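You operate a simulated robot arm through the tools that you are given. There is no shell and no other tool. Be economical: measure what you need, move in short steps, check, and stop when the job is done.

The job below is to be done with a simulated robot arm. You get a single attempt, and the scene is never put back.

## Task
Stand the blue cup on the white saucer and pour in about 100 ml of iced tea.
Fine: lay the jug's lid on the table while you pour; the jug goes back with its lid on. Set down upright: china jug.

It is judged by the outcome, as a careful person would: the job done as asked, and still so three seconds after it is handed in. It fails if anything else is knocked over, pushed out of place, dropped, spilled or broken. A push-on lid holds only when it is set on centred and level and pressed home; a screw cap is set on level and turned clockwise until tight.

## Robot
A 6-joint arm with a two-finger parallel gripper, fixed in place. Base frame: the origin is at the foot of the arm, x ahead of it, y to its left, z up; the work surface is at about z = 74. Lengths are in cm, angles in rad, forces in N, time in s.
With the tool pointing down near the work surface it reaches from about 14 to 74 cm from the base axis. Its first joint turns from -2.897 to 2.897 rad. Payload 3.91 kg.
The TCP is the grasp point between the finger pads, 3 cm short of the fingertips. In the tool frame z runs along the fingers and y along their closing line. Largest opening 11 cm; finger width 2, thickness 1; the body of the gripper, 4.8 by 11.2 cm, starts 5.5 cm behind the TCP.
Orientation is that of the tool frame in the base frame, as a unit quaternion [w, x, y, z]. With the fingers straight down and closing along the base's y, the tool's x points along the base's -x, its y along +y and its z along -z.

## Interface
- The arm moves only by the tool nudge_tool. Its arguments are lists of equal length, an entry for each row: "rot": the turn, a rotation vector about the base's x, y, z in rad, a list of three; "slide": the shift along the base's x, y, z in cm, a list of three; "gripper": the gripper command, from -1 (fully open) to 1 (shut), values between in proportion. In form: {"rot": [[ax, ay, az], ...], "slide": [[x, y, z], ...], "gripper": [gripper, ...]}. A call has 1 to 20 rows; each row is the pose to reach, as a shift and turn from the pose commanded when the call began. Each row takes 0.2 s and may step no farther than 5 cm and 0.15 rad from the row before; otherwise, or with a gripper value out of range, the whole call is refused. A pose out of reach is approached as far as the arm can. The call stops where the force on the tool passes 50 N (or 10 N more than at its start, if that is more) or the arm is blocked; 0.2 s more then pass. The fingers move at their own pace (about 4.5 cm/s each) and stop on an object; they squeeze with about 43 N. The grip force told is the motor's: it shows also when the fingers shut on nothing. Time passes only in rows, and 0.2 s behind the last, so rows that repeat a pose let the fingers close. It gives the time, the measured TCP pose, the force on the tool (base axes), the opening and the grip force at its end, in the units of the frame above (readings bear some noise), with the torque about the TCP (base axes, N m) and any sound that the robot's microphone picked up.
- Cameras (640 x 400 px; columns grow to the right, rows downward): "scene" is fixed at [21.87, -50.22, 148.93]; the picture's right is [0.79, -0.62, 0.00], its down [-0.40, -0.51, -0.76] and it looks along [0.47, 0.60, -0.65] (base axes); focal length 308 px, centre (320, 200). "wrist" rides on the gripper at [7.1, 2.2, -10.7] in the tool frame; the picture's right is [-0.29, 0.96, 0.00], its down [-0.76, -0.23, -0.61] and it looks along [-0.58, -0.18, 0.79] (tool axes); focal length 243 px, centre (320, 200). There is no depth. A picture from a camera that has moved, and an enlarged one, comes with that camera's place and axes in the base frame and with its lens.
- capture(camera): a new picture of that camera. No time passes.
- slide_trunk(by): slides the trunk up (or, below 0, down) by that many cm; the arm rides with it, the base frame stays. It gives what a move gives, with no picture.
- close_up(camera, box): a new picture of the part [left, top, right, bottom] of that camera's present view, enlarged. No time passes.
- job_done(): hands the job in; it is judged then, once.

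Go step by step. Nothing tells you positions but the pictures and the camera data: compare them with the known pose of the tool, close in by small moves and look again before you grip or let go. The budget is 120 turns and 76 pictures, counting those below and the enlarged ones. Unless the task says otherwise, let go and move clear before handing in, and close with one line.

The tools are called as name(argument=value, ...) on one line, values as JSON. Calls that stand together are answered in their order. nudge_tool: Moves the arm, as the interface text tells. Its arguments: {"type":"object","properties":{"rot":{"type":"array"},"slide":{"type":"array"},"gripper":{"type":"array"}},"required":["rot","slide","gripper"]} The other tools are called the same way: slide_trunk (by) slides the trunk up or down; capture (camera) takes a picture; close_up (camera, box) takes an enlarged picture of a part of a camera's view; job_done () hands the job in.

At the start:

```text
clock: 0.0
eef_pos: [39.63, 2.98, 118.37]
orientation: [0.001, -0.001, 1.0, 0.0]
wrist_force: [0.0, 0.9, 0.0]
torque: [0.01, 0.0, 0.01]
opening: 11.0
finger_force: 0.1
trunk travel left (down, up): [-52.5, 6.5]
```

scene: 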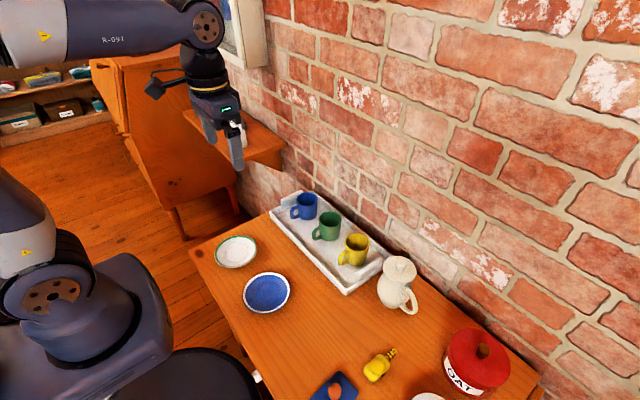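
wrist: 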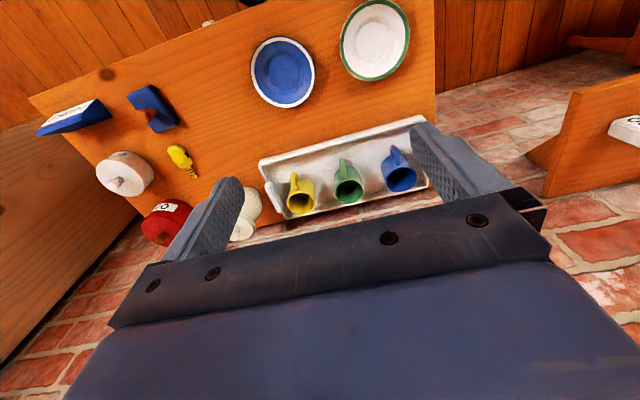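

I see a tray with three cups, a white saucer with a green rim, a blue saucer and a china jug with a lid near the wall. I'll take enlarged views to measure them.

close_up(camera="scene", box=[200, 170, 440, 320])

close_up(camera="scene", box=[340, 230, 460, 330])

close_up(camera="wrist", box=[200, 0, 460, 250])

```text
2.67 times, centred on (320, 245) of scene
camera zoom: at [21.87, -50.22, 148.93], right [0.79, -0.62, 0.0], down [-0.4, -0.51, -0.76], along [0.47, 0.6, -0.65], focal length 822 px, centre (320, 80)
```

zoom: 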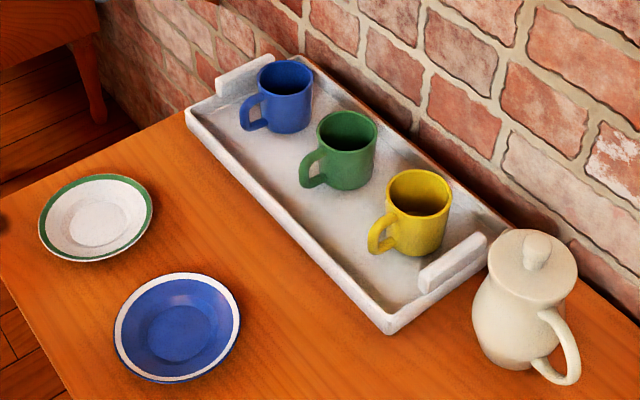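

```text
4.00 times, centred on (400, 280) of scene
camera zoom: at [21.87, -50.22, 148.93], right [0.79, -0.62, 0.0], down [-0.4, -0.51, -0.76], along [0.47, 0.6, -0.65], focal length 1232 px, centre (0, -120)
```

zoom: 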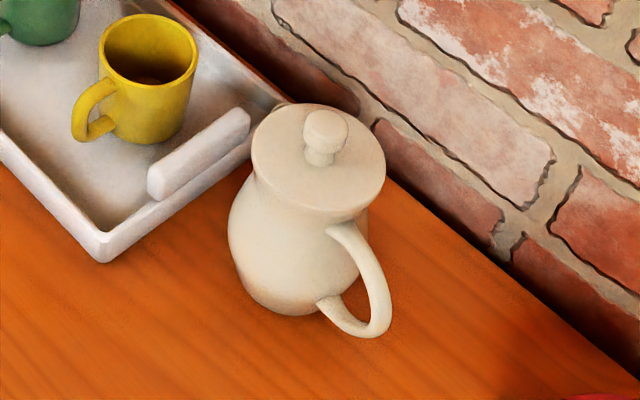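

```text
1.60 times, centred on (330, 125) of wrist
camera zoom: at [32.42, 5.21, 128.93], right [0.29, 0.96, 0.0], down [0.76, -0.23, 0.61], along [0.58, -0.18, -0.79], focal length 388 px, centre (304, 320)
```

zoom: 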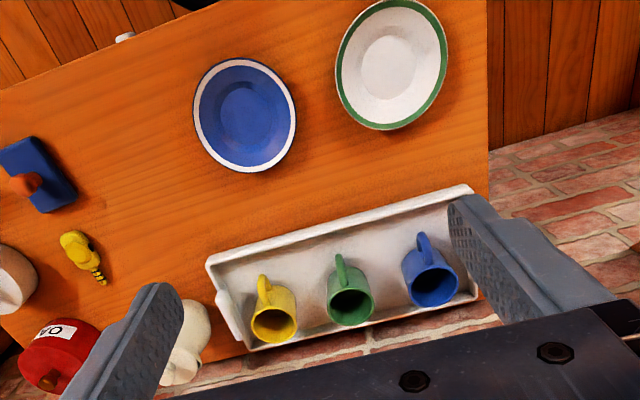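

The blue cup stands near (67, 15) with its handle toward the robot. The saucer is near (39.5, 14) and the jug near (65.5, -26) with its handle toward -y. I'll go above the blue cup first and check with the wrist camera.

nudge_tool(rot=[[0, 0, 0], [0, 0, 0], [0, 0, 0], [0, 0, 0], [0, 0, 0], [0, 0, 0], [0, 0, 0], [0, 0, 0], [0, 0, 0], [0, 0, 0]], slide=[[2.7, 1.2, -2.2], [5.4, 2.4, -4.4], [8.1, 3.6, -6.6], [10.8, 4.7, -8.8], [13.5, 5.9, -11], [16.2, 7.1, -13.2], [18.9, 8.3, -15.4], [21.6, 9.4, -17.6], [24.3, 10.6, -19.8], [27.2, 11.8, -22]], gripper=[-1, -1, -1, -1, -1, -1, -1, -1, -1, -1])

capture(camera="wrist")

close_up(camera="scene", box=[220, 110, 400, 280])

```text
clock: 2.2
eef_pos: [66.95, 15.16, 96.22]
orientation: [0.0, -0.002, 1.0, 0.0]
wrist_force: [-1.4, -0.3, 0.0]
torque: [-0.01, -0.02, 0.02]
opening: 10.97
finger_force: 0.1
trunk travel left (down, up): [-52.5, 6.5]
```

```text
70 pictures are left
camera wrist: at [59.71, 17.21, 106.83], right [0.29, 0.96, 0.0], down [0.76, -0.23, 0.61], along [0.58, -0.18, -0.79], focal length 243 px, centre (320, 200)
```

wrist: 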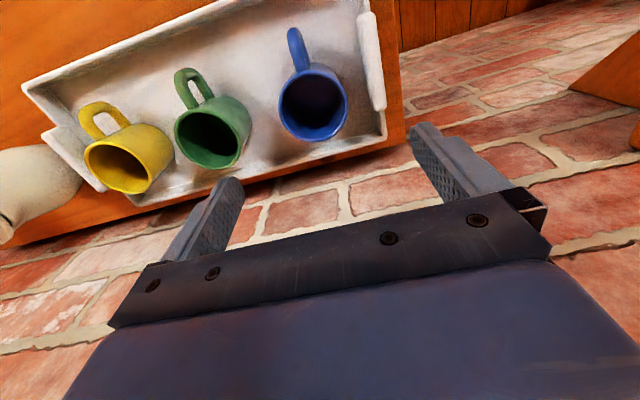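

```text
2.35 times, centred on (310, 195) of scene
camera zoom: at [21.87, -50.22, 148.93], right [0.79, -0.62, 0.0], down [-0.4, -0.51, -0.76], along [0.47, 0.6, -0.65], focal length 725 px, centre (344, 212)
```

zoom: 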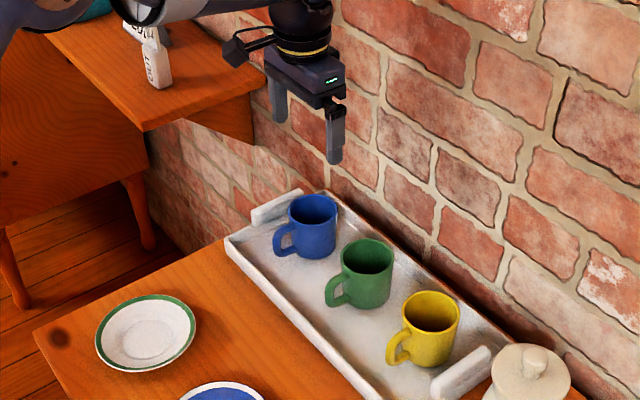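

The blue cup centre is at about (66.5, 14.4) with its rim near z 82. I'll narrow the fingers to about 9.3 and lower to just above the rim to check.

nudge_tool(rot=[[0, 0, 0], [0, 0, 0], [0, 0, 0], [0, 0, 0]], slide=[[-0.3, -0.4, -3], [-0.5, -0.6, -6], [-0.5, -0.6, -9], [-0.5, -0.6, -10]], gripper=[-0.7, -0.7, -0.7, -0.7])

capture(camera="wrist")

close_up(camera="scene", box=[240, 140, 360, 250])

```text
clock: 3.2
eef_pos: [66.44, 14.24, 86.22]
orientation: [-0.001, 0.0, 1.0, 0.0]
wrist_force: [0.2, -0.4, 0.8]
torque: [0.01, 0.02, -0.02]
opening: 9.33
finger_force: 0.1
trunk travel left (down, up): [-52.5, 6.5]
```

```text
68 pictures are left
camera wrist: at [59.22, 16.43, 96.82], right [0.29, 0.96, 0.0], down [0.76, -0.23, 0.61], along [0.58, -0.18, -0.79], focal length 243 px, centre (320, 200)
```

wrist: 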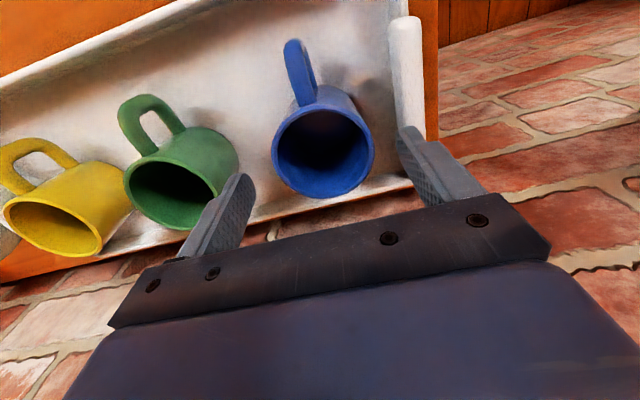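

```text
3.64 times, centred on (300, 195) of scene
camera zoom: at [21.87, -50.22, 148.93], right [0.79, -0.62, 0.0], down [-0.4, -0.51, -0.76], along [0.47, 0.6, -0.65], focal length 1120 px, centre (393, 218)
```

zoom: 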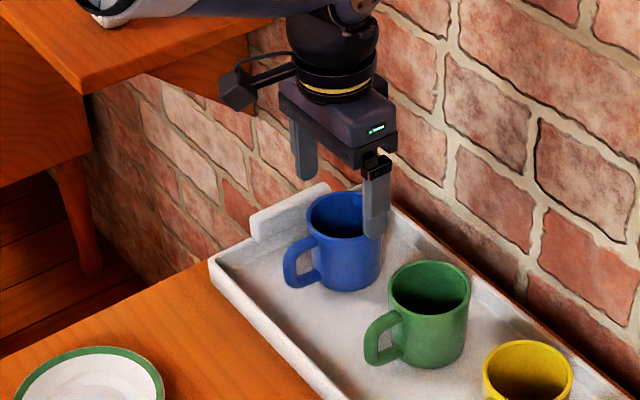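

The fingers line up with the cup and only a few mm of correction is needed. I'll narrow slightly to clear the tray handle, lower, and grip.

nudge_tool(rot=[[0, 0, 0], [0, 0, 0], [0, 0, 0], [0, 0, 0], [0, 0, 0]], slide=[[-0.3, 0.2, 0], [-0.3, 0.2, -2], [-0.3, 0.2, -4], [-0.3, 0.2, -6], [-0.3, 0.2, -7.2]], gripper=[-0.57, -0.57, -0.57, -0.57, -0.57])

capture(camera="wrist")

```text
clock: 4.4
eef_pos: [66.16, 14.5, 79.15]
orientation: [0.0, -0.002, 1.0, 0.0]
wrist_force: [-0.2, -0.4, 0.6]
torque: [-0.02, 0.03, 0.0]
opening: 8.64
finger_force: 0.0
trunk travel left (down, up): [-52.5, 6.5]
```

```text
66 pictures are left
camera wrist: at [58.79, 16.64, 89.76], right [0.29, 0.96, 0.0], down [0.76, -0.23, 0.61], along [0.58, -0.18, -0.79], focal length 243 px, centre (320, 200)
```

wrist: 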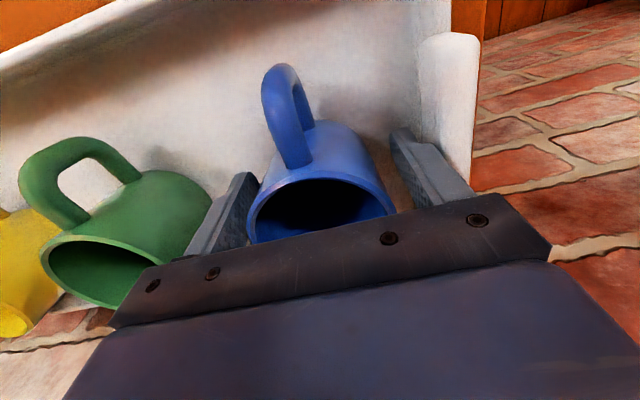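

The cup sits between the pads with clearance on both sides. Closing now.

nudge_tool(rot=[[0, 0, 0], [0, 0, 0], [0, 0, 0], [0, 0, 0]], slide=[[0, 0, 0], [0, 0, 0], [0, 0, 0], [0, 0, 0]], gripper=[0, 1, 1, 1])

nudge_tool(rot=[[0, 0, 0], [0, 0, 0], [0, 0, 0], [0, 0, 0], [0, 0, 0]], slide=[[0, 0, 1], [0, 0, 3], [0, 0, 6], [0, 0, 9], [0, 0, 12]], gripper=[1, 1, 1, 1, 1])

capture(camera="scene")

```text
clock: 5.4
eef_pos: [65.96, 14.63, 79.25]
orientation: [-0.001, 0.0, 1.0, 0.0]
wrist_force: [-0.5, 0.6, 1.0]
torque: [-0.1, 0.0, 0.0]
opening: 7.07
finger_force: 42.6
trunk travel left (down, up): [-52.5, 6.5]
```

```text
clock: 6.6
eef_pos: [65.98, 14.68, 91.1]
orientation: [0.0, -0.001, 1.0, -0.001]
wrist_force: [-0.5, 0.0, -2.0]
torque: [0.0, 0.0, 0.02]
opening: 7.02
finger_force: 43.0
trunk travel left (down, up): [-52.5, 6.5]
```

```text
65 pictures are left
```

scene: 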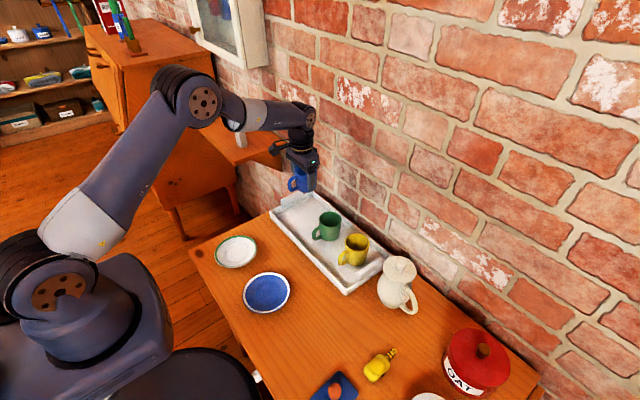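

The cup is held and weighs about 2 N. Next I carry it to above the saucer, near (39.1, 13.7), and check there.

nudge_tool(rot=[[0, 0, 0], [0, 0, 0], [0, 0, 0], [0, 0, 0], [0, 0, 0], [0, 0, 0], [0, 0, 0], [0, 0, 0]], slide=[[-3.3, 0, 0], [-6.7, -0.2, 0], [-10.1, -0.4, 0], [-13.5, -0.6, 0], [-16.8, -0.8, 0], [-20.2, -0.9, 0], [-23.5, -1, 0], [-26.9, -1, 0]], gripper=[1, 1, 1, 1, 1, 1, 1, 1])

capture(camera="wrist")

close_up(camera="scene", box=[160, 150, 320, 280])

```text
clock: 8.4
eef_pos: [39.24, 13.48, 91.35]
orientation: [0.0, 0.0, 1.0, 0.001]
wrist_force: [1.0, -0.3, -2.9]
torque: [-0.01, 0.06, 0.01]
opening: 1.01
finger_force: 42.6
trunk travel left (down, up): [-52.5, 6.5]
```

```text
64 pictures are left
camera wrist: at [32.07, 15.57, 101.88], right [0.29, 0.96, 0.0], down [0.76, -0.23, 0.61], along [0.58, -0.18, -0.79], focal length 243 px, centre (320, 200)
```

wrist: 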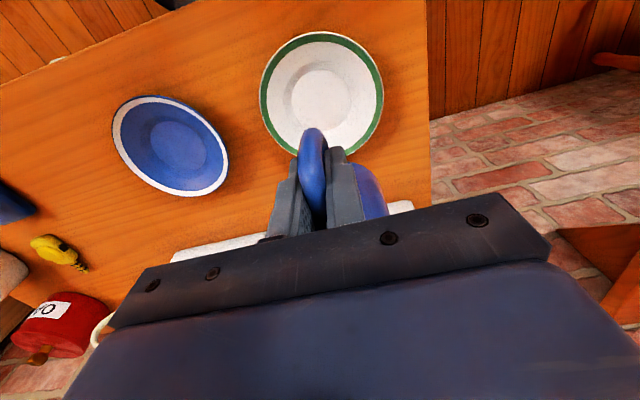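

```text
3.08 times, centred on (240, 215) of scene
camera zoom: at [21.87, -50.22, 148.93], right [0.79, -0.62, 0.0], down [-0.4, -0.51, -0.76], along [0.47, 0.6, -0.65], focal length 948 px, centre (566, 154)
```

zoom: 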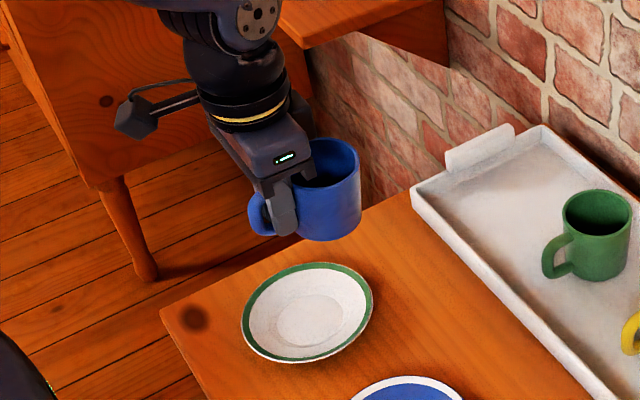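

The cup slid in the fingers during the fast move, and the gripper now pinches its handle with the cup hanging about 5 cm ahead. It looks upright, so I'll check that closely. From here on I'll move more slowly.

close_up(camera="scene", box=[210, 180, 270, 220])

close_up(camera="wrist", box=[240, 20, 400, 250])

```text
10.00 times, centred on (240, 200) of scene
camera zoom: at [21.87, -50.22, 148.93], right [0.79, -0.62, 0.0], down [-0.4, -0.51, -0.76], along [0.47, 0.6, -0.65], focal length 3081 px, centre (1120, 200)
```

zoom: 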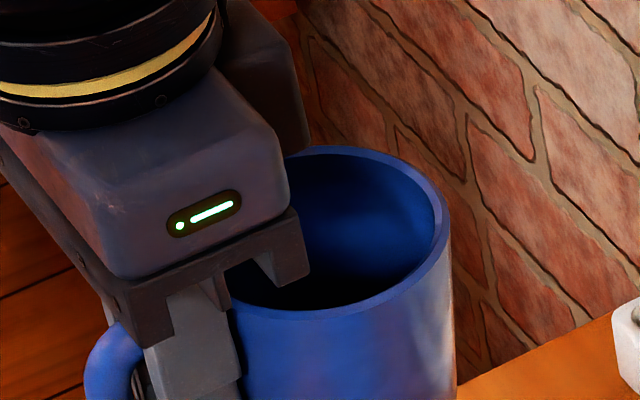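

```text
1.74 times, centred on (320, 135) of wrist
camera zoom: at [32.07, 15.57, 101.88], right [0.29, 0.96, 0.0], down [0.76, -0.23, 0.61], along [0.58, -0.18, -0.79], focal length 422 px, centre (320, 313)
```

zoom: 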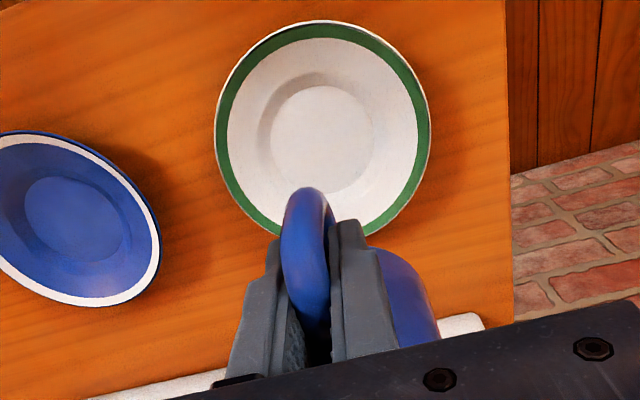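

The cup hangs by its handle and droops slightly forward, by about 0.1 rad. I'll shift it slowly over the saucer, with a small counter-tilt, and look again.

nudge_tool(rot=[[0, 0, 0], [0, 0, 0], [0, -0.02, 0], [0, -0.04, 0], [0, -0.06, 0], [0, -0.08, 0], [0, -0.08, 0], [0, -0.08, 0]], slide=[[-0.5, 0, 0], [-1.3, 0, 0], [-2.3, 0.1, 0], [-3.3, 0.1, 0], [-4.3, 0.1, 0], [-5.2, 0.1, 0], [-5.8, 0.1, 0], [-6, 0.1, 0]], gripper=[1, 1, 1, 1, 1, 1, 1, 1])

close_up(camera="scene", box=[170, 170, 290, 280])

capture(camera="wrist")

```text
clock: 10.2
eef_pos: [33.05, 13.48, 91.11]
orientation: [0.04, -0.001, 0.999, -0.001]
wrist_force: [0.6, -0.1, -2.1]
torque: [-0.01, 0.08, -0.03]
opening: 1.02
finger_force: 42.5
trunk travel left (down, up): [-52.5, 6.5]
```

```text
3.64 times, centred on (230, 225) of scene
camera zoom: at [21.87, -50.22, 148.93], right [0.79, -0.62, 0.0], down [-0.4, -0.51, -0.76], along [0.47, 0.6, -0.65], focal length 1120 px, centre (647, 109)
```

zoom: 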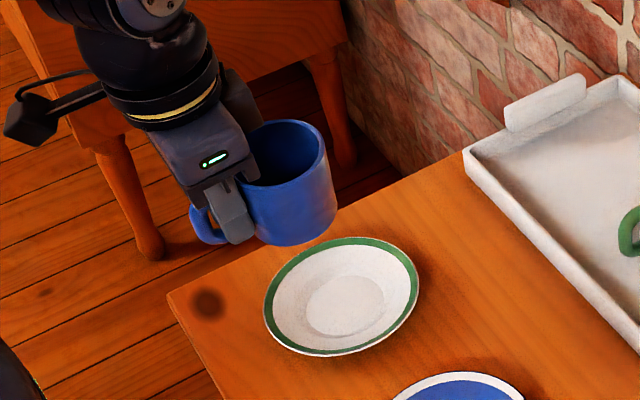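

```text
59 pictures are left
camera wrist: at [25.05, 15.69, 101.08], right [0.29, 0.96, 0.02], down [0.71, -0.23, 0.67], along [0.64, -0.18, -0.74], focal length 243 px, centre (320, 200)
```

wrist: 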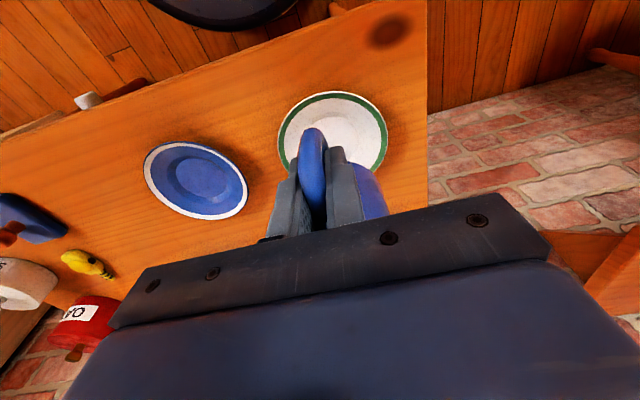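

The cup is now nearly upright, roughly above the saucer and about 0.7 cm short in x. I'll lower most of the way slowly, then check alignment.

nudge_tool(rot=[[0, 0, 0], [0, 0, 0], [0, 0, 0], [0, 0, 0], [0, 0, 0], [0, 0, 0], [0, 0, 0], [0, 0, 0], [0, 0, 0]], slide=[[0.2, 0.1, -0.5], [0.5, 0.2, -1.5], [0.7, 0.2, -2.5], [0.7, 0.2, -3.5], [0.7, 0.2, -4.5], [0.7, 0.2, -5.5], [0.7, 0.2, -6.5], [0.7, 0.2, -7.5], [0.7, 0.2, -8.3]], gripper=[1, 1, 1, 1, 1, 1, 1, 1, 1])

close_up(camera="scene", box=[190, 200, 290, 290])

close_up(camera="wrist", box=[230, 60, 430, 230])

```text
clock: 12.2
eef_pos: [33.86, 13.79, 82.94]
orientation: [0.04, -0.001, 0.999, 0.0]
wrist_force: [-0.4, -0.2, -2.4]
torque: [-0.02, 0.11, 0.02]
opening: 1.0
finger_force: 42.4
trunk travel left (down, up): [-52.5, 6.5]
```

```text
4.44 times, centred on (240, 245) of scene
camera zoom: at [21.87, -50.22, 148.93], right [0.79, -0.62, 0.0], down [-0.4, -0.51, -0.76], along [0.47, 0.6, -0.65], focal length 1369 px, centre (676, 0)
```

zoom: 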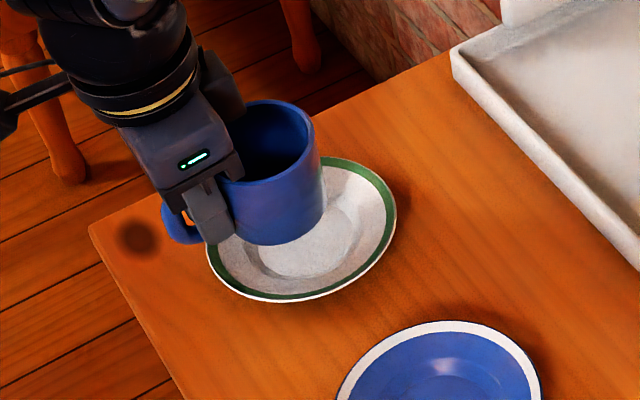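

```text
2.35 times, centred on (330, 145) of wrist
camera zoom: at [25.81, 15.94, 92.86], right [0.29, 0.96, 0.02], down [0.71, -0.23, 0.67], along [0.64, -0.18, -0.75], focal length 571 px, centre (296, 329)
```

zoom: 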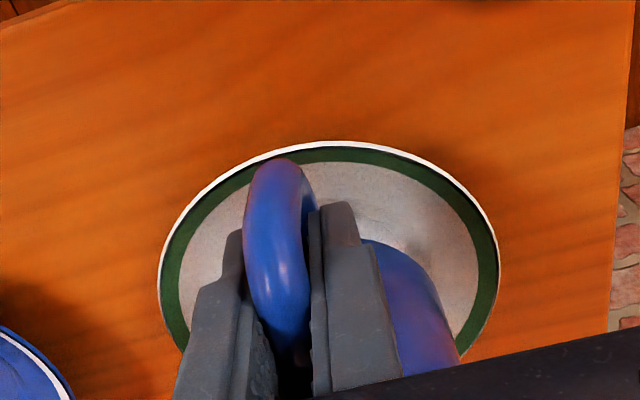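

The cup looks upright, about 1 cm short of the saucer's centre in x. I'll shift it and lower nearer.

nudge_tool(rot=[[0, 0, 0], [0, 0, 0], [0, 0, 0], [0, 0, 0]], slide=[[0.4, 0, -0.4], [0.8, 0, -1], [0.8, 0, -1.7], [0.8, 0, -2.2]], gripper=[1, 1, 1, 1])

close_up(camera="scene", box=[200, 220, 272, 280])

```text
clock: 13.2
eef_pos: [34.64, 13.74, 80.67]
orientation: [0.041, 0.001, 0.999, -0.001]
wrist_force: [0.0, -0.3, -1.5]
torque: [-0.02, 0.08, 0.01]
opening: 1.02
finger_force: 43.3
trunk travel left (down, up): [-52.5, 6.5]
```

```text
6.67 times, centred on (236, 250) of scene
camera zoom: at [21.87, -50.22, 148.93], right [0.79, -0.62, 0.0], down [-0.4, -0.51, -0.76], along [0.47, 0.6, -0.65], focal length 2054 px, centre (880, -133)
```

zoom: 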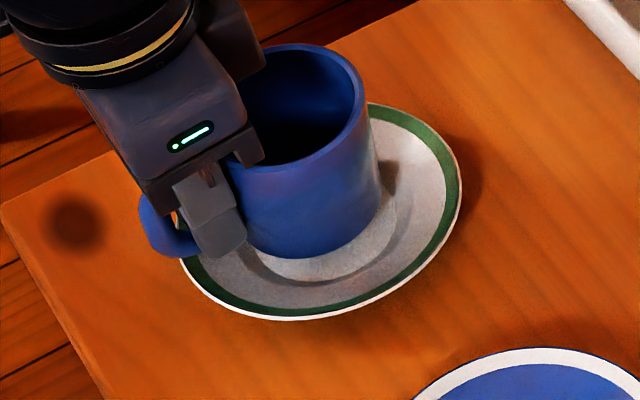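

The cup is still about 0.5 cm short in x. I'll correct that and lower in small steps to contact.

nudge_tool(rot=[[0, 0, 0], [0, 0, 0], [0, 0, 0]], slide=[[0.5, 0, 0], [0.5, 0, -0.4], [0.5, 0, -0.8]], gripper=[1, 1, 1])

nudge_tool(rot=[[0, 0, 0], [0, 0, 0]], slide=[[0, 0, -0.3], [0, 0, -0.3]], gripper=[1, 1])

close_up(camera="scene", box=[200, 220, 272, 280])

```text
clock: 14.0
eef_pos: [35.15, 13.71, 79.86]
orientation: [0.039, -0.001, 0.999, 0.0]
wrist_force: [-3.1, -0.1, 1.5]
torque: [0.04, 0.21, 0.01]
opening: 1.02
finger_force: 42.5
trunk travel left (down, up): [-52.5, 6.5]
```

```text
clock: 14.6
eef_pos: [35.07, 13.75, 79.72]
orientation: [0.042, -0.001, 0.999, 0.001]
wrist_force: [-4.1, 0.6, 33.2]
torque: [-0.03, -0.09, -0.01]
opening: 1.05
finger_force: 42.7
trunk travel left (down, up): [-52.5, 6.5]
```

```text
6.67 times, centred on (236, 250) of scene
camera zoom: at [21.87, -50.22, 148.93], right [0.79, -0.62, 0.0], down [-0.4, -0.51, -0.76], along [0.47, 0.6, -0.65], focal length 2054 px, centre (880, -133)
```

zoom: 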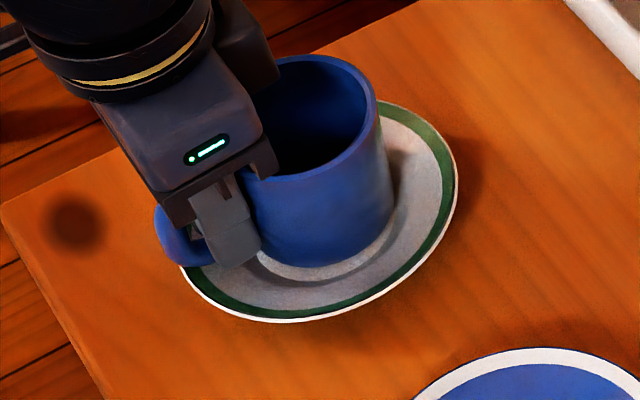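

The cup has touched down, pressed a bit hard and sitting slightly too far back. I'll ease up, shift toward the well's centre and lower gently.

nudge_tool(rot=[[0, 0, 0], [0, 0, 0], [0, 0, 0]], slide=[[0, 0, 0.3], [-0.2, -0.2, 0.5], [-0.3, -0.3, 0.5]], gripper=[1, 1, 1])

nudge_tool(rot=[[0, 0, 0], [0, 0, 0]], slide=[[0, 0, -0.15], [0, 0, -0.3]], gripper=[1, 1])

close_up(camera="scene", box=[200, 220, 272, 280])

```text
clock: 15.4
eef_pos: [34.81, 13.39, 80.07]
orientation: [0.039, -0.001, 0.999, -0.001]
wrist_force: [-0.5, -0.1, -1.9]
torque: [0.02, 0.1, 0.0]
opening: 1.03
finger_force: 43.0
trunk travel left (down, up): [-52.5, 6.5]
```

```text
clock: 16.0
eef_pos: [34.85, 13.4, 79.8]
orientation: [0.04, -0.001, 0.999, 0.0]
wrist_force: [0.9, -1.3, -3.0]
torque: [-0.01, 0.09, 0.02]
opening: 1.02
finger_force: 43.1
trunk travel left (down, up): [-52.5, 6.5]
```

```text
6.67 times, centred on (236, 250) of scene
camera zoom: at [21.87, -50.22, 148.93], right [0.79, -0.62, 0.0], down [-0.4, -0.51, -0.76], along [0.47, 0.6, -0.65], focal length 2054 px, centre (880, -133)
```

zoom: 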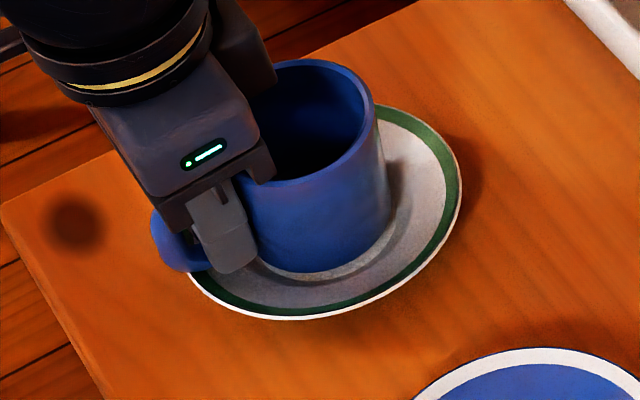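

Alignment looks good and the cup is still just hanging. I'll lower a little more to touch.

nudge_tool(rot=[[0, 0, 0], [0, 0, 0]], slide=[[0, 0, -0.12], [0, 0, -0.22]], gripper=[1, 1])

```text
clock: 16.6
eef_pos: [34.68, 13.52, 79.48]
orientation: [0.04, -0.001, 0.999, 0.0]
wrist_force: [-5.6, 0.3, 7.5]
torque: [-0.03, 0.29, -0.06]
opening: 1.0
finger_force: 43.0
trunk travel left (down, up): [-52.5, 6.5]
```

The cup is in contact with a small side force from the saucer's slope. I'll relieve that by 0.2 cm and open the fingers gently.

nudge_tool(rot=[[0, 0, 0], [0, 0, 0]], slide=[[-0.15, 0, 0], [-0.25, 0, 0]], gripper=[1, 1])

nudge_tool(rot=[[0, 0, 0], [0, 0, 0], [0, 0, 0]], slide=[[0, 0, 0], [0, 0, 0], [0, 0, 0]], gripper=[0.75, 0.5, 0.45])

close_up(camera="scene", box=[200, 220, 272, 280])

capture(camera="wrist")

```text
clock: 17.2
eef_pos: [34.71, 13.57, 79.55]
orientation: [0.04, -0.001, 0.999, 0.0]
wrist_force: [1.1, 0.1, -2.1]
torque: [-0.01, 0.07, 0.0]
opening: 1.02
finger_force: 42.7
trunk travel left (down, up): [-52.5, 6.5]
```

```text
clock: 18.0
eef_pos: [34.6, 13.55, 79.58]
orientation: [0.04, -0.001, 0.999, 0.0]
wrist_force: [-0.6, 0.6, 4.1]
torque: [-0.01, 0.04, 0.02]
opening: 2.97
finger_force: 0.0
trunk travel left (down, up): [-52.5, 6.5]
```

```text
6.67 times, centred on (236, 250) of scene
camera zoom: at [21.87, -50.22, 148.93], right [0.79, -0.62, 0.0], down [-0.4, -0.51, -0.76], along [0.47, 0.6, -0.65], focal length 2054 px, centre (880, -133)
```

zoom: 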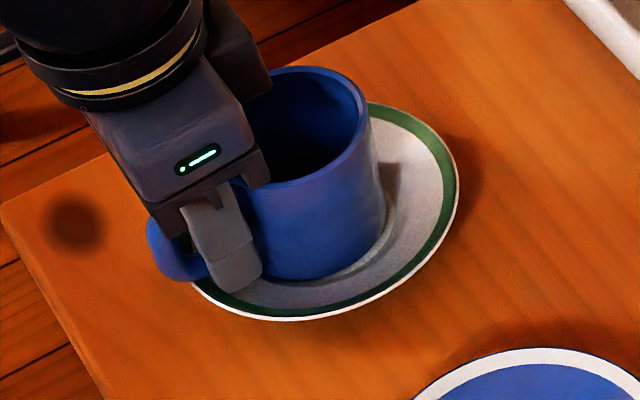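

```text
52 pictures are left
camera wrist: at [26.53, 15.65, 89.58], right [0.29, 0.96, 0.02], down [0.71, -0.23, 0.67], along [0.64, -0.18, -0.74], focal length 243 px, centre (320, 200)
```

wrist: 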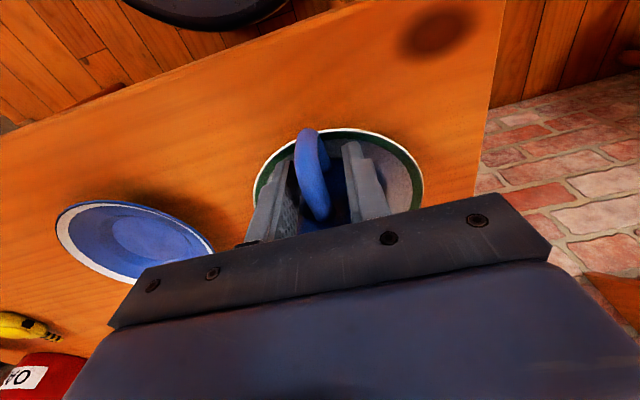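

The cup is released and stands in the saucer. I'll retreat straight up and check it.

nudge_tool(rot=[[0, 0, 0], [0, 0, 0], [0, 0, 0], [0, 0, 0], [0, 0.04, 0], [0, 0.08, 0], [0, 0.08, 0], [0, 0.08, 0]], slide=[[0, 0, 0.7], [0, 0, 2], [0, 0, 4], [0, 0, 7], [0, 0, 11], [0, -3, 15], [0, -7, 18], [0, -11, 20]], gripper=[0.4, 0.4, 0.4, 0.4, 0.4, 0, -0.5, -1])

close_up(camera="scene", box=[200, 220, 272, 280])

capture(camera="wrist")

```text
clock: 19.8
eef_pos: [34.46, 2.63, 99.45]
orientation: [0.0, 0.0, 1.0, 0.0]
wrist_force: [-0.2, -0.3, -1.0]
torque: [0.03, -0.02, 0.02]
opening: 10.14
finger_force: 0.1
trunk travel left (down, up): [-52.5, 6.5]
```

```text
6.67 times, centred on (236, 250) of scene
camera zoom: at [21.87, -50.22, 148.93], right [0.79, -0.62, 0.0], down [-0.4, -0.51, -0.76], along [0.47, 0.6, -0.65], focal length 2054 px, centre (880, -133)
```

zoom: 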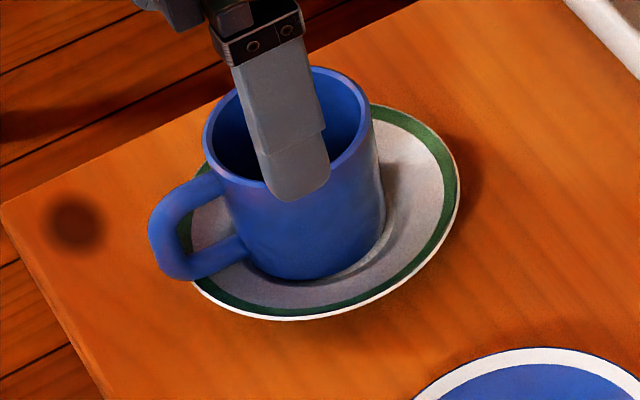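

```text
50 pictures are left
camera wrist: at [27.28, 4.73, 110.04], right [0.29, 0.96, 0.0], down [0.76, -0.23, 0.61], along [0.58, -0.18, -0.79], focal length 243 px, centre (320, 200)
```

wrist: 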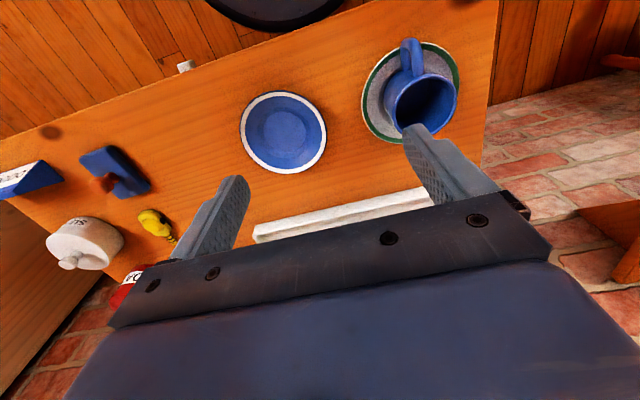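

The cup stands upright on the saucer at about (38.4, 13.3) with its rim near z 82. Next is the jug's lid, so I'll go above the jug.

nudge_tool(rot=[[0, 0, 0], [0, 0, 0], [0, 0, 0], [0, 0, 0], [0, 0, 0], [0, 0, 0], [0, 0, 0], [0, 0, 0], [0, 0, 0], [0, 0, 0], [0, 0, 0]], slide=[[2.7, -2.6, 0.5], [5.4, -5.2, 1], [8.1, -7.9, 1.5], [10.8, -10.5, 2], [13.5, -13.1, 2.5], [16.2, -15.7, 2.5], [18.9, -18.3, 2.5], [21.6, -20.9, 2.5], [24.3, -23.5, 2.5], [27.2, -26.2, 2.5], [30, -28.8, 2.5]], gripper=[-0.5, -0.5, -0.5, -0.5, -0.5, -0.5, -0.5, -0.5, -0.5, -0.5, -0.5])

capture(camera="wrist")

close_up(camera="scene", box=[340, 210, 460, 320])

```text
clock: 22.2
eef_pos: [64.87, -26.1, 101.68]
orientation: [-0.001, -0.001, 1.0, 0.0]
wrist_force: [-0.1, -0.3, 0.0]
torque: [-0.03, -0.01, -0.03]
opening: 8.24
finger_force: 0.1
trunk travel left (down, up): [-52.5, 6.5]
```

```text
49 pictures are left
camera wrist: at [57.57, -23.98, 112.28], right [0.29, 0.96, 0.0], down [0.76, -0.23, 0.61], along [0.58, -0.18, -0.8], focal length 243 px, centre (320, 200)
```

wrist: 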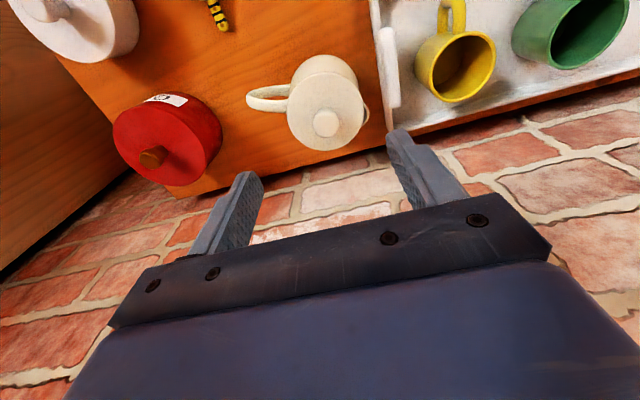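

```text
3.64 times, centred on (400, 265) of scene
camera zoom: at [21.87, -50.22, 148.93], right [0.79, -0.62, 0.0], down [-0.4, -0.51, -0.76], along [0.47, 0.6, -0.65], focal length 1120 px, centre (29, -36)
```

zoom: 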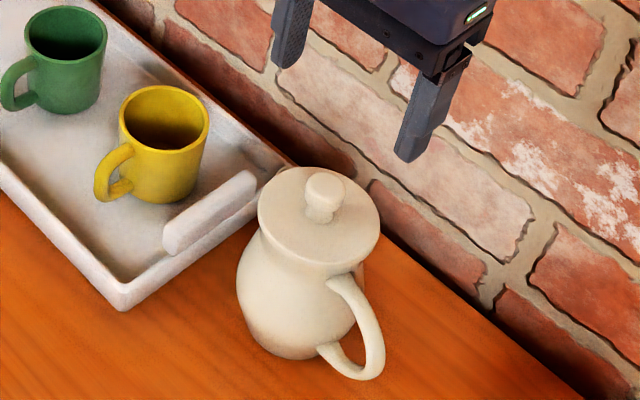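

The jug's axis is near (65.5, -25.9), its spout points +y and its handle -y. The knob top is near z 90. I'll lower to just above the knob and check.

nudge_tool(rot=[[0, 0, 0], [0, 0, 0], [0, 0, 0], [0, 0, 0]], slide=[[0.4, 0.1, -2], [0.6, 0.2, -4.5], [0.6, 0.2, -6.5], [0.6, 0.2, -7.7]], gripper=[-0.1, 0, 0, 0])

capture(camera="wrist")

close_up(camera="scene", box=[370, 220, 442, 280])

```text
clock: 23.2
eef_pos: [65.23, -25.81, 93.94]
orientation: [0.0, -0.001, 1.0, 0.0]
wrist_force: [0.4, 0.3, -0.1]
torque: [0.01, 0.03, 0.01]
opening: 5.49
finger_force: 0.0
trunk travel left (down, up): [-52.5, 6.5]
```

```text
47 pictures are left
camera wrist: at [58.02, -23.73, 104.63], right [0.29, 0.96, 0.0], down [0.76, -0.23, 0.61], along [0.58, -0.18, -0.79], focal length 243 px, centre (320, 200)
```

wrist: 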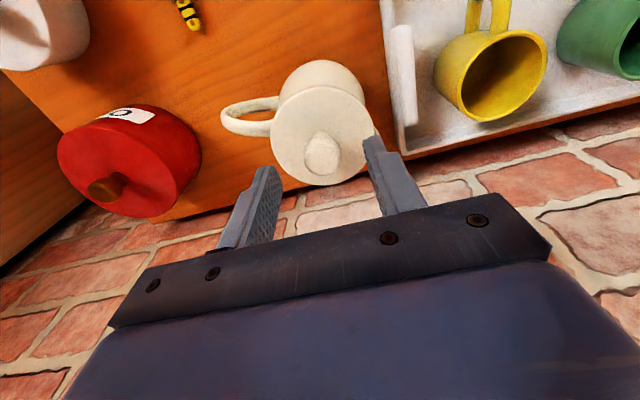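

```text
6.67 times, centred on (406, 250) of scene
camera zoom: at [21.87, -50.22, 148.93], right [0.79, -0.62, 0.0], down [-0.4, -0.51, -0.76], along [0.47, 0.6, -0.65], focal length 2054 px, centre (-253, -133)
```

zoom: 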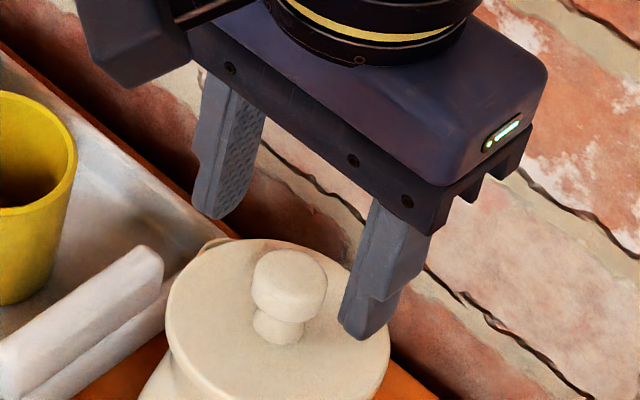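

The knob is centred between the fingers. I'll lower 3.2 cm and close on it.

nudge_tool(rot=[[0, 0, 0], [0, 0, 0], [0, 0, 0]], slide=[[0.2, -0.1, -1], [0.2, -0.1, -2.2], [0.2, -0.1, -3.2]], gripper=[0, 0, 0])

nudge_tool(rot=[[0, 0, 0], [0, 0, 0], [0, 0, 0], [0, 0, 0]], slide=[[0, 0, 0], [0, 0, 0], [0, 0, 0], [0, 0, 0]], gripper=[0.3, 0.6, 1, 1])

close_up(camera="scene", box=[360, 220, 440, 320])

```text
clock: 24.0
eef_pos: [65.47, -26.21, 90.89]
orientation: [0.0, -0.001, 1.0, 0.0]
wrist_force: [-0.1, 0.1, 0.0]
torque: [0.0, 0.04, 0.01]
opening: 5.48
finger_force: 0.0
trunk travel left (down, up): [-52.5, 6.5]
```

```text
clock: 25.0
eef_pos: [65.42, -26.31, 90.97]
orientation: [0.001, -0.001, 1.0, 0.0]
wrist_force: [0.2, 0.5, 0.0]
torque: [0.0, 0.03, 0.03]
opening: 2.38
finger_force: 43.2
trunk travel left (down, up): [-52.5, 6.5]
heard: snap
```

```text
4.00 times, centred on (400, 270) of scene
camera zoom: at [21.87, -50.22, 148.93], right [0.79, -0.62, 0.0], down [-0.4, -0.51, -0.76], along [0.47, 0.6, -0.65], focal length 1232 px, centre (0, -80)
```

zoom: 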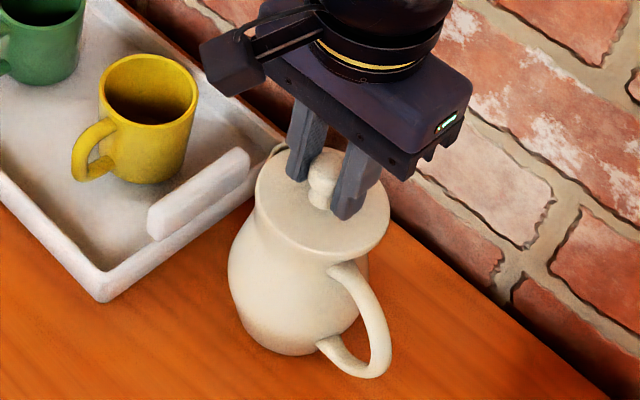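

The knob is gripped and I heard a snap, so the lid has likely come loose. Lifting gently.

nudge_tool(rot=[[0, 0, 0], [0, 0, 0], [0, 0, 0], [0, 0, 0], [0, 0, 0]], slide=[[0, 0, 0.3], [0, 0, 0.7], [0, 0, 1.3], [0, 0, 2], [0, 0, 2.8]], gripper=[1, 1, 1, 1, 1])

close_up(camera="scene", box=[360, 220, 440, 320])

```text
clock: 26.2
eef_pos: [65.29, -26.14, 93.84]
orientation: [0.0, -0.001, 1.0, 0.0]
wrist_force: [0.5, -0.8, 0.1]
torque: [-0.04, 0.0, -0.02]
opening: 2.35
finger_force: 43.2
trunk travel left (down, up): [-52.5, 6.5]
```

```text
4.00 times, centred on (400, 270) of scene
camera zoom: at [21.87, -50.22, 148.93], right [0.79, -0.62, 0.0], down [-0.4, -0.51, -0.76], along [0.47, 0.6, -0.65], focal length 1232 px, centre (0, -80)
```

zoom: 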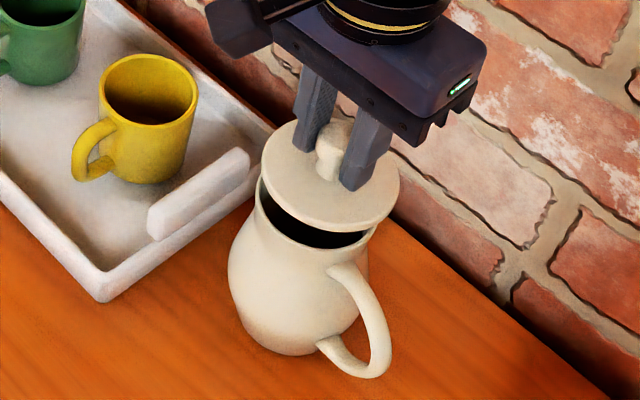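

The lid is off and the jug hasn't moved. When seated, the lid had TCP near (65.4, -26.25, 91.0). I'll carry it slowly to the free table spot at about (48, -20).

nudge_tool(rot=[[0, 0, 0], [0, 0, 0], [0, 0, 0], [0, 0, 0], [0, 0, 0], [0, 0, 0], [0, 0, 0], [0, 0, 0], [0, 0, 0], [0, 0, 0], [0, 0, 0], [0, 0, 0], [0, 0, 0], [0, 0, 0]], slide=[[0, 0, 0.8], [-0.6, 0.2, 1.5], [-1.8, 0.6, 1.5], [-3.3, 1.2, 1.5], [-5.1, 1.8, 1.5], [-7.1, 2.5, 1.5], [-9.1, 3.2, 1], [-11.1, 3.9, 0], [-13.1, 4.7, -1.5], [-14.9, 5.3, -3], [-16.3, 5.8, -5], [-17, 6.1, -7], [-17.3, 6.2, -8.5], [-17.3, 6.2, -10]], gripper=[1, 1, 1, 1, 1, 1, 1, 1, 1, 1, 1, 1, 1, 1])

close_up(camera="scene", box=[270, 230, 430, 350])

capture(camera="wrist")

```text
clock: 29.2
eef_pos: [47.97, -19.98, 83.78]
orientation: [0.0, -0.001, 1.0, 0.0]
wrist_force: [0.8, 0.4, -0.7]
torque: [-0.03, -0.01, 0.03]
opening: 2.35
finger_force: 43.1
trunk travel left (down, up): [-52.5, 6.5]
```

```text
3.33 times, centred on (350, 290) of scene
camera zoom: at [21.87, -50.22, 148.93], right [0.79, -0.62, 0.0], down [-0.4, -0.51, -0.76], along [0.47, 0.6, -0.65], focal length 1027 px, centre (220, -100)
```

zoom: 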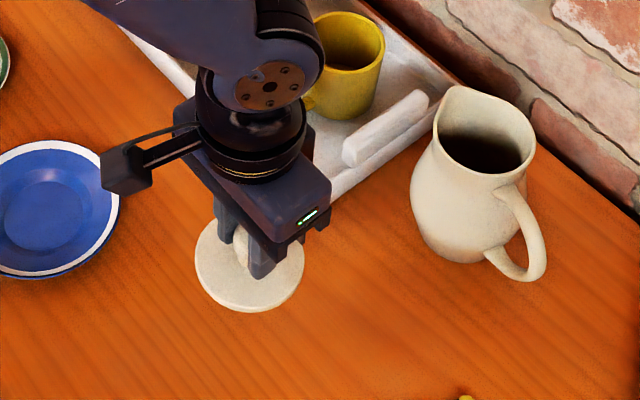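

```text
42 pictures are left
camera wrist: at [40.81, -17.85, 94.46], right [0.29, 0.96, 0.0], down [0.76, -0.23, 0.61], along [0.58, -0.18, -0.79], focal length 243 px, centre (320, 200)
```

wrist: 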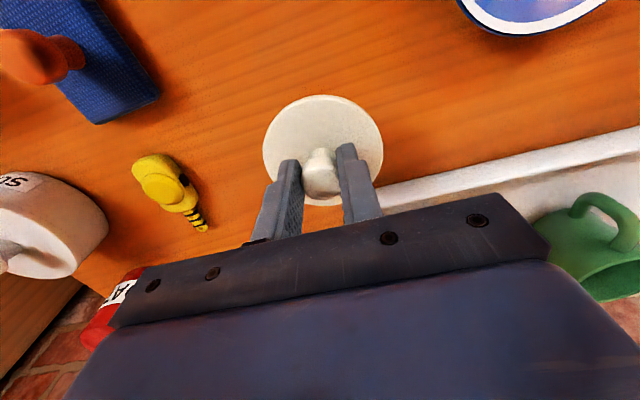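

The jug is open with dark tea inside, and its spout points +y. I'll lower the lid to the table in small steps.

nudge_tool(rot=[[0, 0, 0], [0, 0, 0], [0, 0, 0], [0, 0, 0], [0, 0, 0], [0, 0, 0]], slide=[[0, 0, -0.7], [0, 0, -1.4], [0, 0, -2.0], [0, 0, -2.5], [0, 0, -2.9], [0, 0, -3.2]], gripper=[1, 1, 1, 1, 1, 1])

nudge_tool(rot=[[0, 0, 0], [0, 0, 0], [0, 0, 0]], slide=[[0, 0, -0.3], [0, 0, -0.6], [0, 0, -0.9]], gripper=[1, 1, 1])

```text
clock: 30.6
eef_pos: [48.16, -19.98, 80.8]
orientation: [0.0, -0.001, 1.0, 0.0]
wrist_force: [0.4, 0.0, -0.5]
torque: [0.03, -0.02, 0.02]
opening: 2.34
finger_force: 43.0
trunk travel left (down, up): [-52.5, 6.5]
```

```text
clock: 31.4
eef_pos: [48.22, -20.06, 79.84]
orientation: [0.0, -0.001, 1.0, 0.0]
wrist_force: [-0.1, 0.0, -1.2]
torque: [-0.01, -0.04, -0.02]
opening: 2.35
finger_force: 43.3
trunk travel left (down, up): [-52.5, 6.5]
```

nudge_tool(rot=[[0, 0, 0], [0, 0, 0]], slide=[[0, 0, -0.3], [0, 0, -0.5]], gripper=[1, 1])

close_up(camera="scene", box=[300, 270, 372, 330])

```text
clock: 32.0
eef_pos: [48.1, -20.01, 79.28]
orientation: [0.0, -0.001, 1.0, 0.0]
wrist_force: [-0.4, -0.3, -0.8]
torque: [-0.04, -0.02, -0.02]
opening: 2.38
finger_force: 43.2
trunk travel left (down, up): [-52.5, 6.5]
```

```text
6.67 times, centred on (336, 300) of scene
camera zoom: at [21.87, -50.22, 148.93], right [0.79, -0.62, 0.0], down [-0.4, -0.51, -0.76], along [0.47, 0.6, -0.65], focal length 2054 px, centre (213, -467)
```

zoom: 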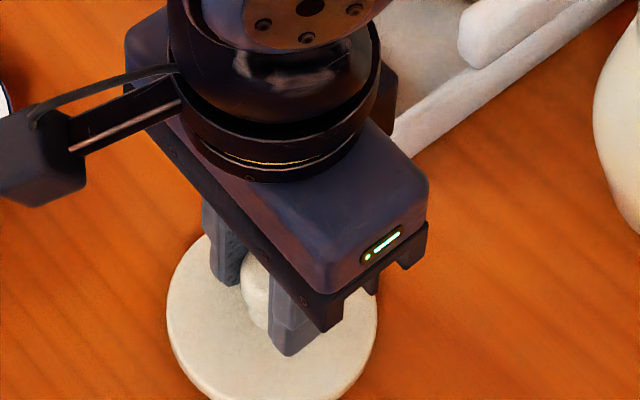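

No contact yet, so I'll continue down in small steps.

nudge_tool(rot=[[0, 0, 0], [0, 0, 0]], slide=[[0, 0, -0.2], [0, 0, -0.4]], gripper=[1, 1])

nudge_tool(rot=[[0, 0, 0], [0, 0, 0]], slide=[[0, 0, -0.15], [0, 0, -0.3]], gripper=[1, 1])

```text
clock: 32.6
eef_pos: [47.97, -20.03, 79.02]
orientation: [0.002, -0.001, 1.0, -0.001]
wrist_force: [-3.9, 2.7, 21.4]
torque: [-0.3, 0.17, -0.05]
opening: 2.34
finger_force: 42.7
trunk travel left (down, up): [-52.5, 6.5]
```

```text
clock: 33.2
eef_pos: [48.23, -20.01, 78.85]
orientation: [0.004, -0.002, 1.0, -0.001]
wrist_force: [0.7, 8.9, 45.2]
torque: [0.11, -0.18, -0.03]
opening: 2.36
finger_force: 43.2
trunk travel left (down, up): [-52.5, 6.5]
```

That's contact. I'll ease off the pressure, then open and rise.

nudge_tool(rot=[[0, 0, 0], [0, 0, 0]], slide=[[0, 0, 0.3], [0, 0, 0.5]], gripper=[1, 1])

nudge_tool(rot=[[0, 0, 0], [0, 0, 0], [0, 0, 0], [0, 0, 0], [0, 0, 0], [0, 0, 0], [0, 0, 0], [0, 0, 0]], slide=[[0, 0, 0], [0, 0, 0], [0, 0, 0], [0, 0, 1], [0, 0, 3], [0, 0, 7], [0, 0, 11], [0, 0, 16]], gripper=[0.4, 0.2, 0.1, 0, 0, 0, 0, -0.5])

capture(camera="wrist")

```text
clock: 33.8
eef_pos: [47.77, -20.06, 78.97]
orientation: [-0.002, 0.0, 1.0, 0.001]
wrist_force: [1.1, 0.3, 0.4]
torque: [-0.03, -0.09, 0.01]
opening: 2.38
finger_force: 43.3
trunk travel left (down, up): [-52.5, 6.5]
```

```text
clock: 35.6
eef_pos: [48.4, -20.28, 95.19]
orientation: [0.0, -0.001, 1.0, 0.0]
wrist_force: [0.4, 0.2, 0.2]
torque: [0.0, 0.01, 0.01]
opening: 8.25
finger_force: 0.1
trunk travel left (down, up): [-52.5, 6.5]
```

```text
40 pictures are left
camera wrist: at [41.11, -18.2, 105.87], right [0.29, 0.96, 0.0], down [0.76, -0.23, 0.61], along [0.58, -0.18, -0.79], focal length 243 px, centre (320, 200)
```

wrist: 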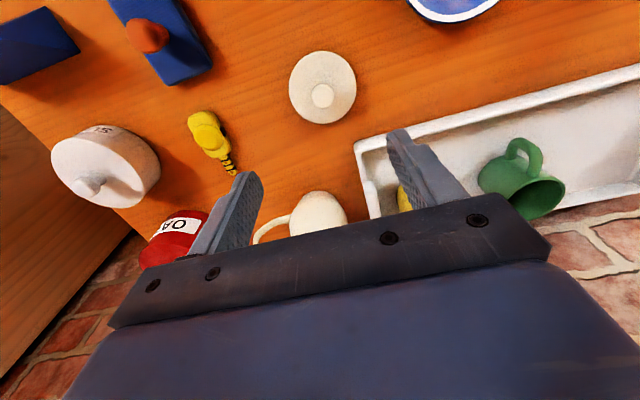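

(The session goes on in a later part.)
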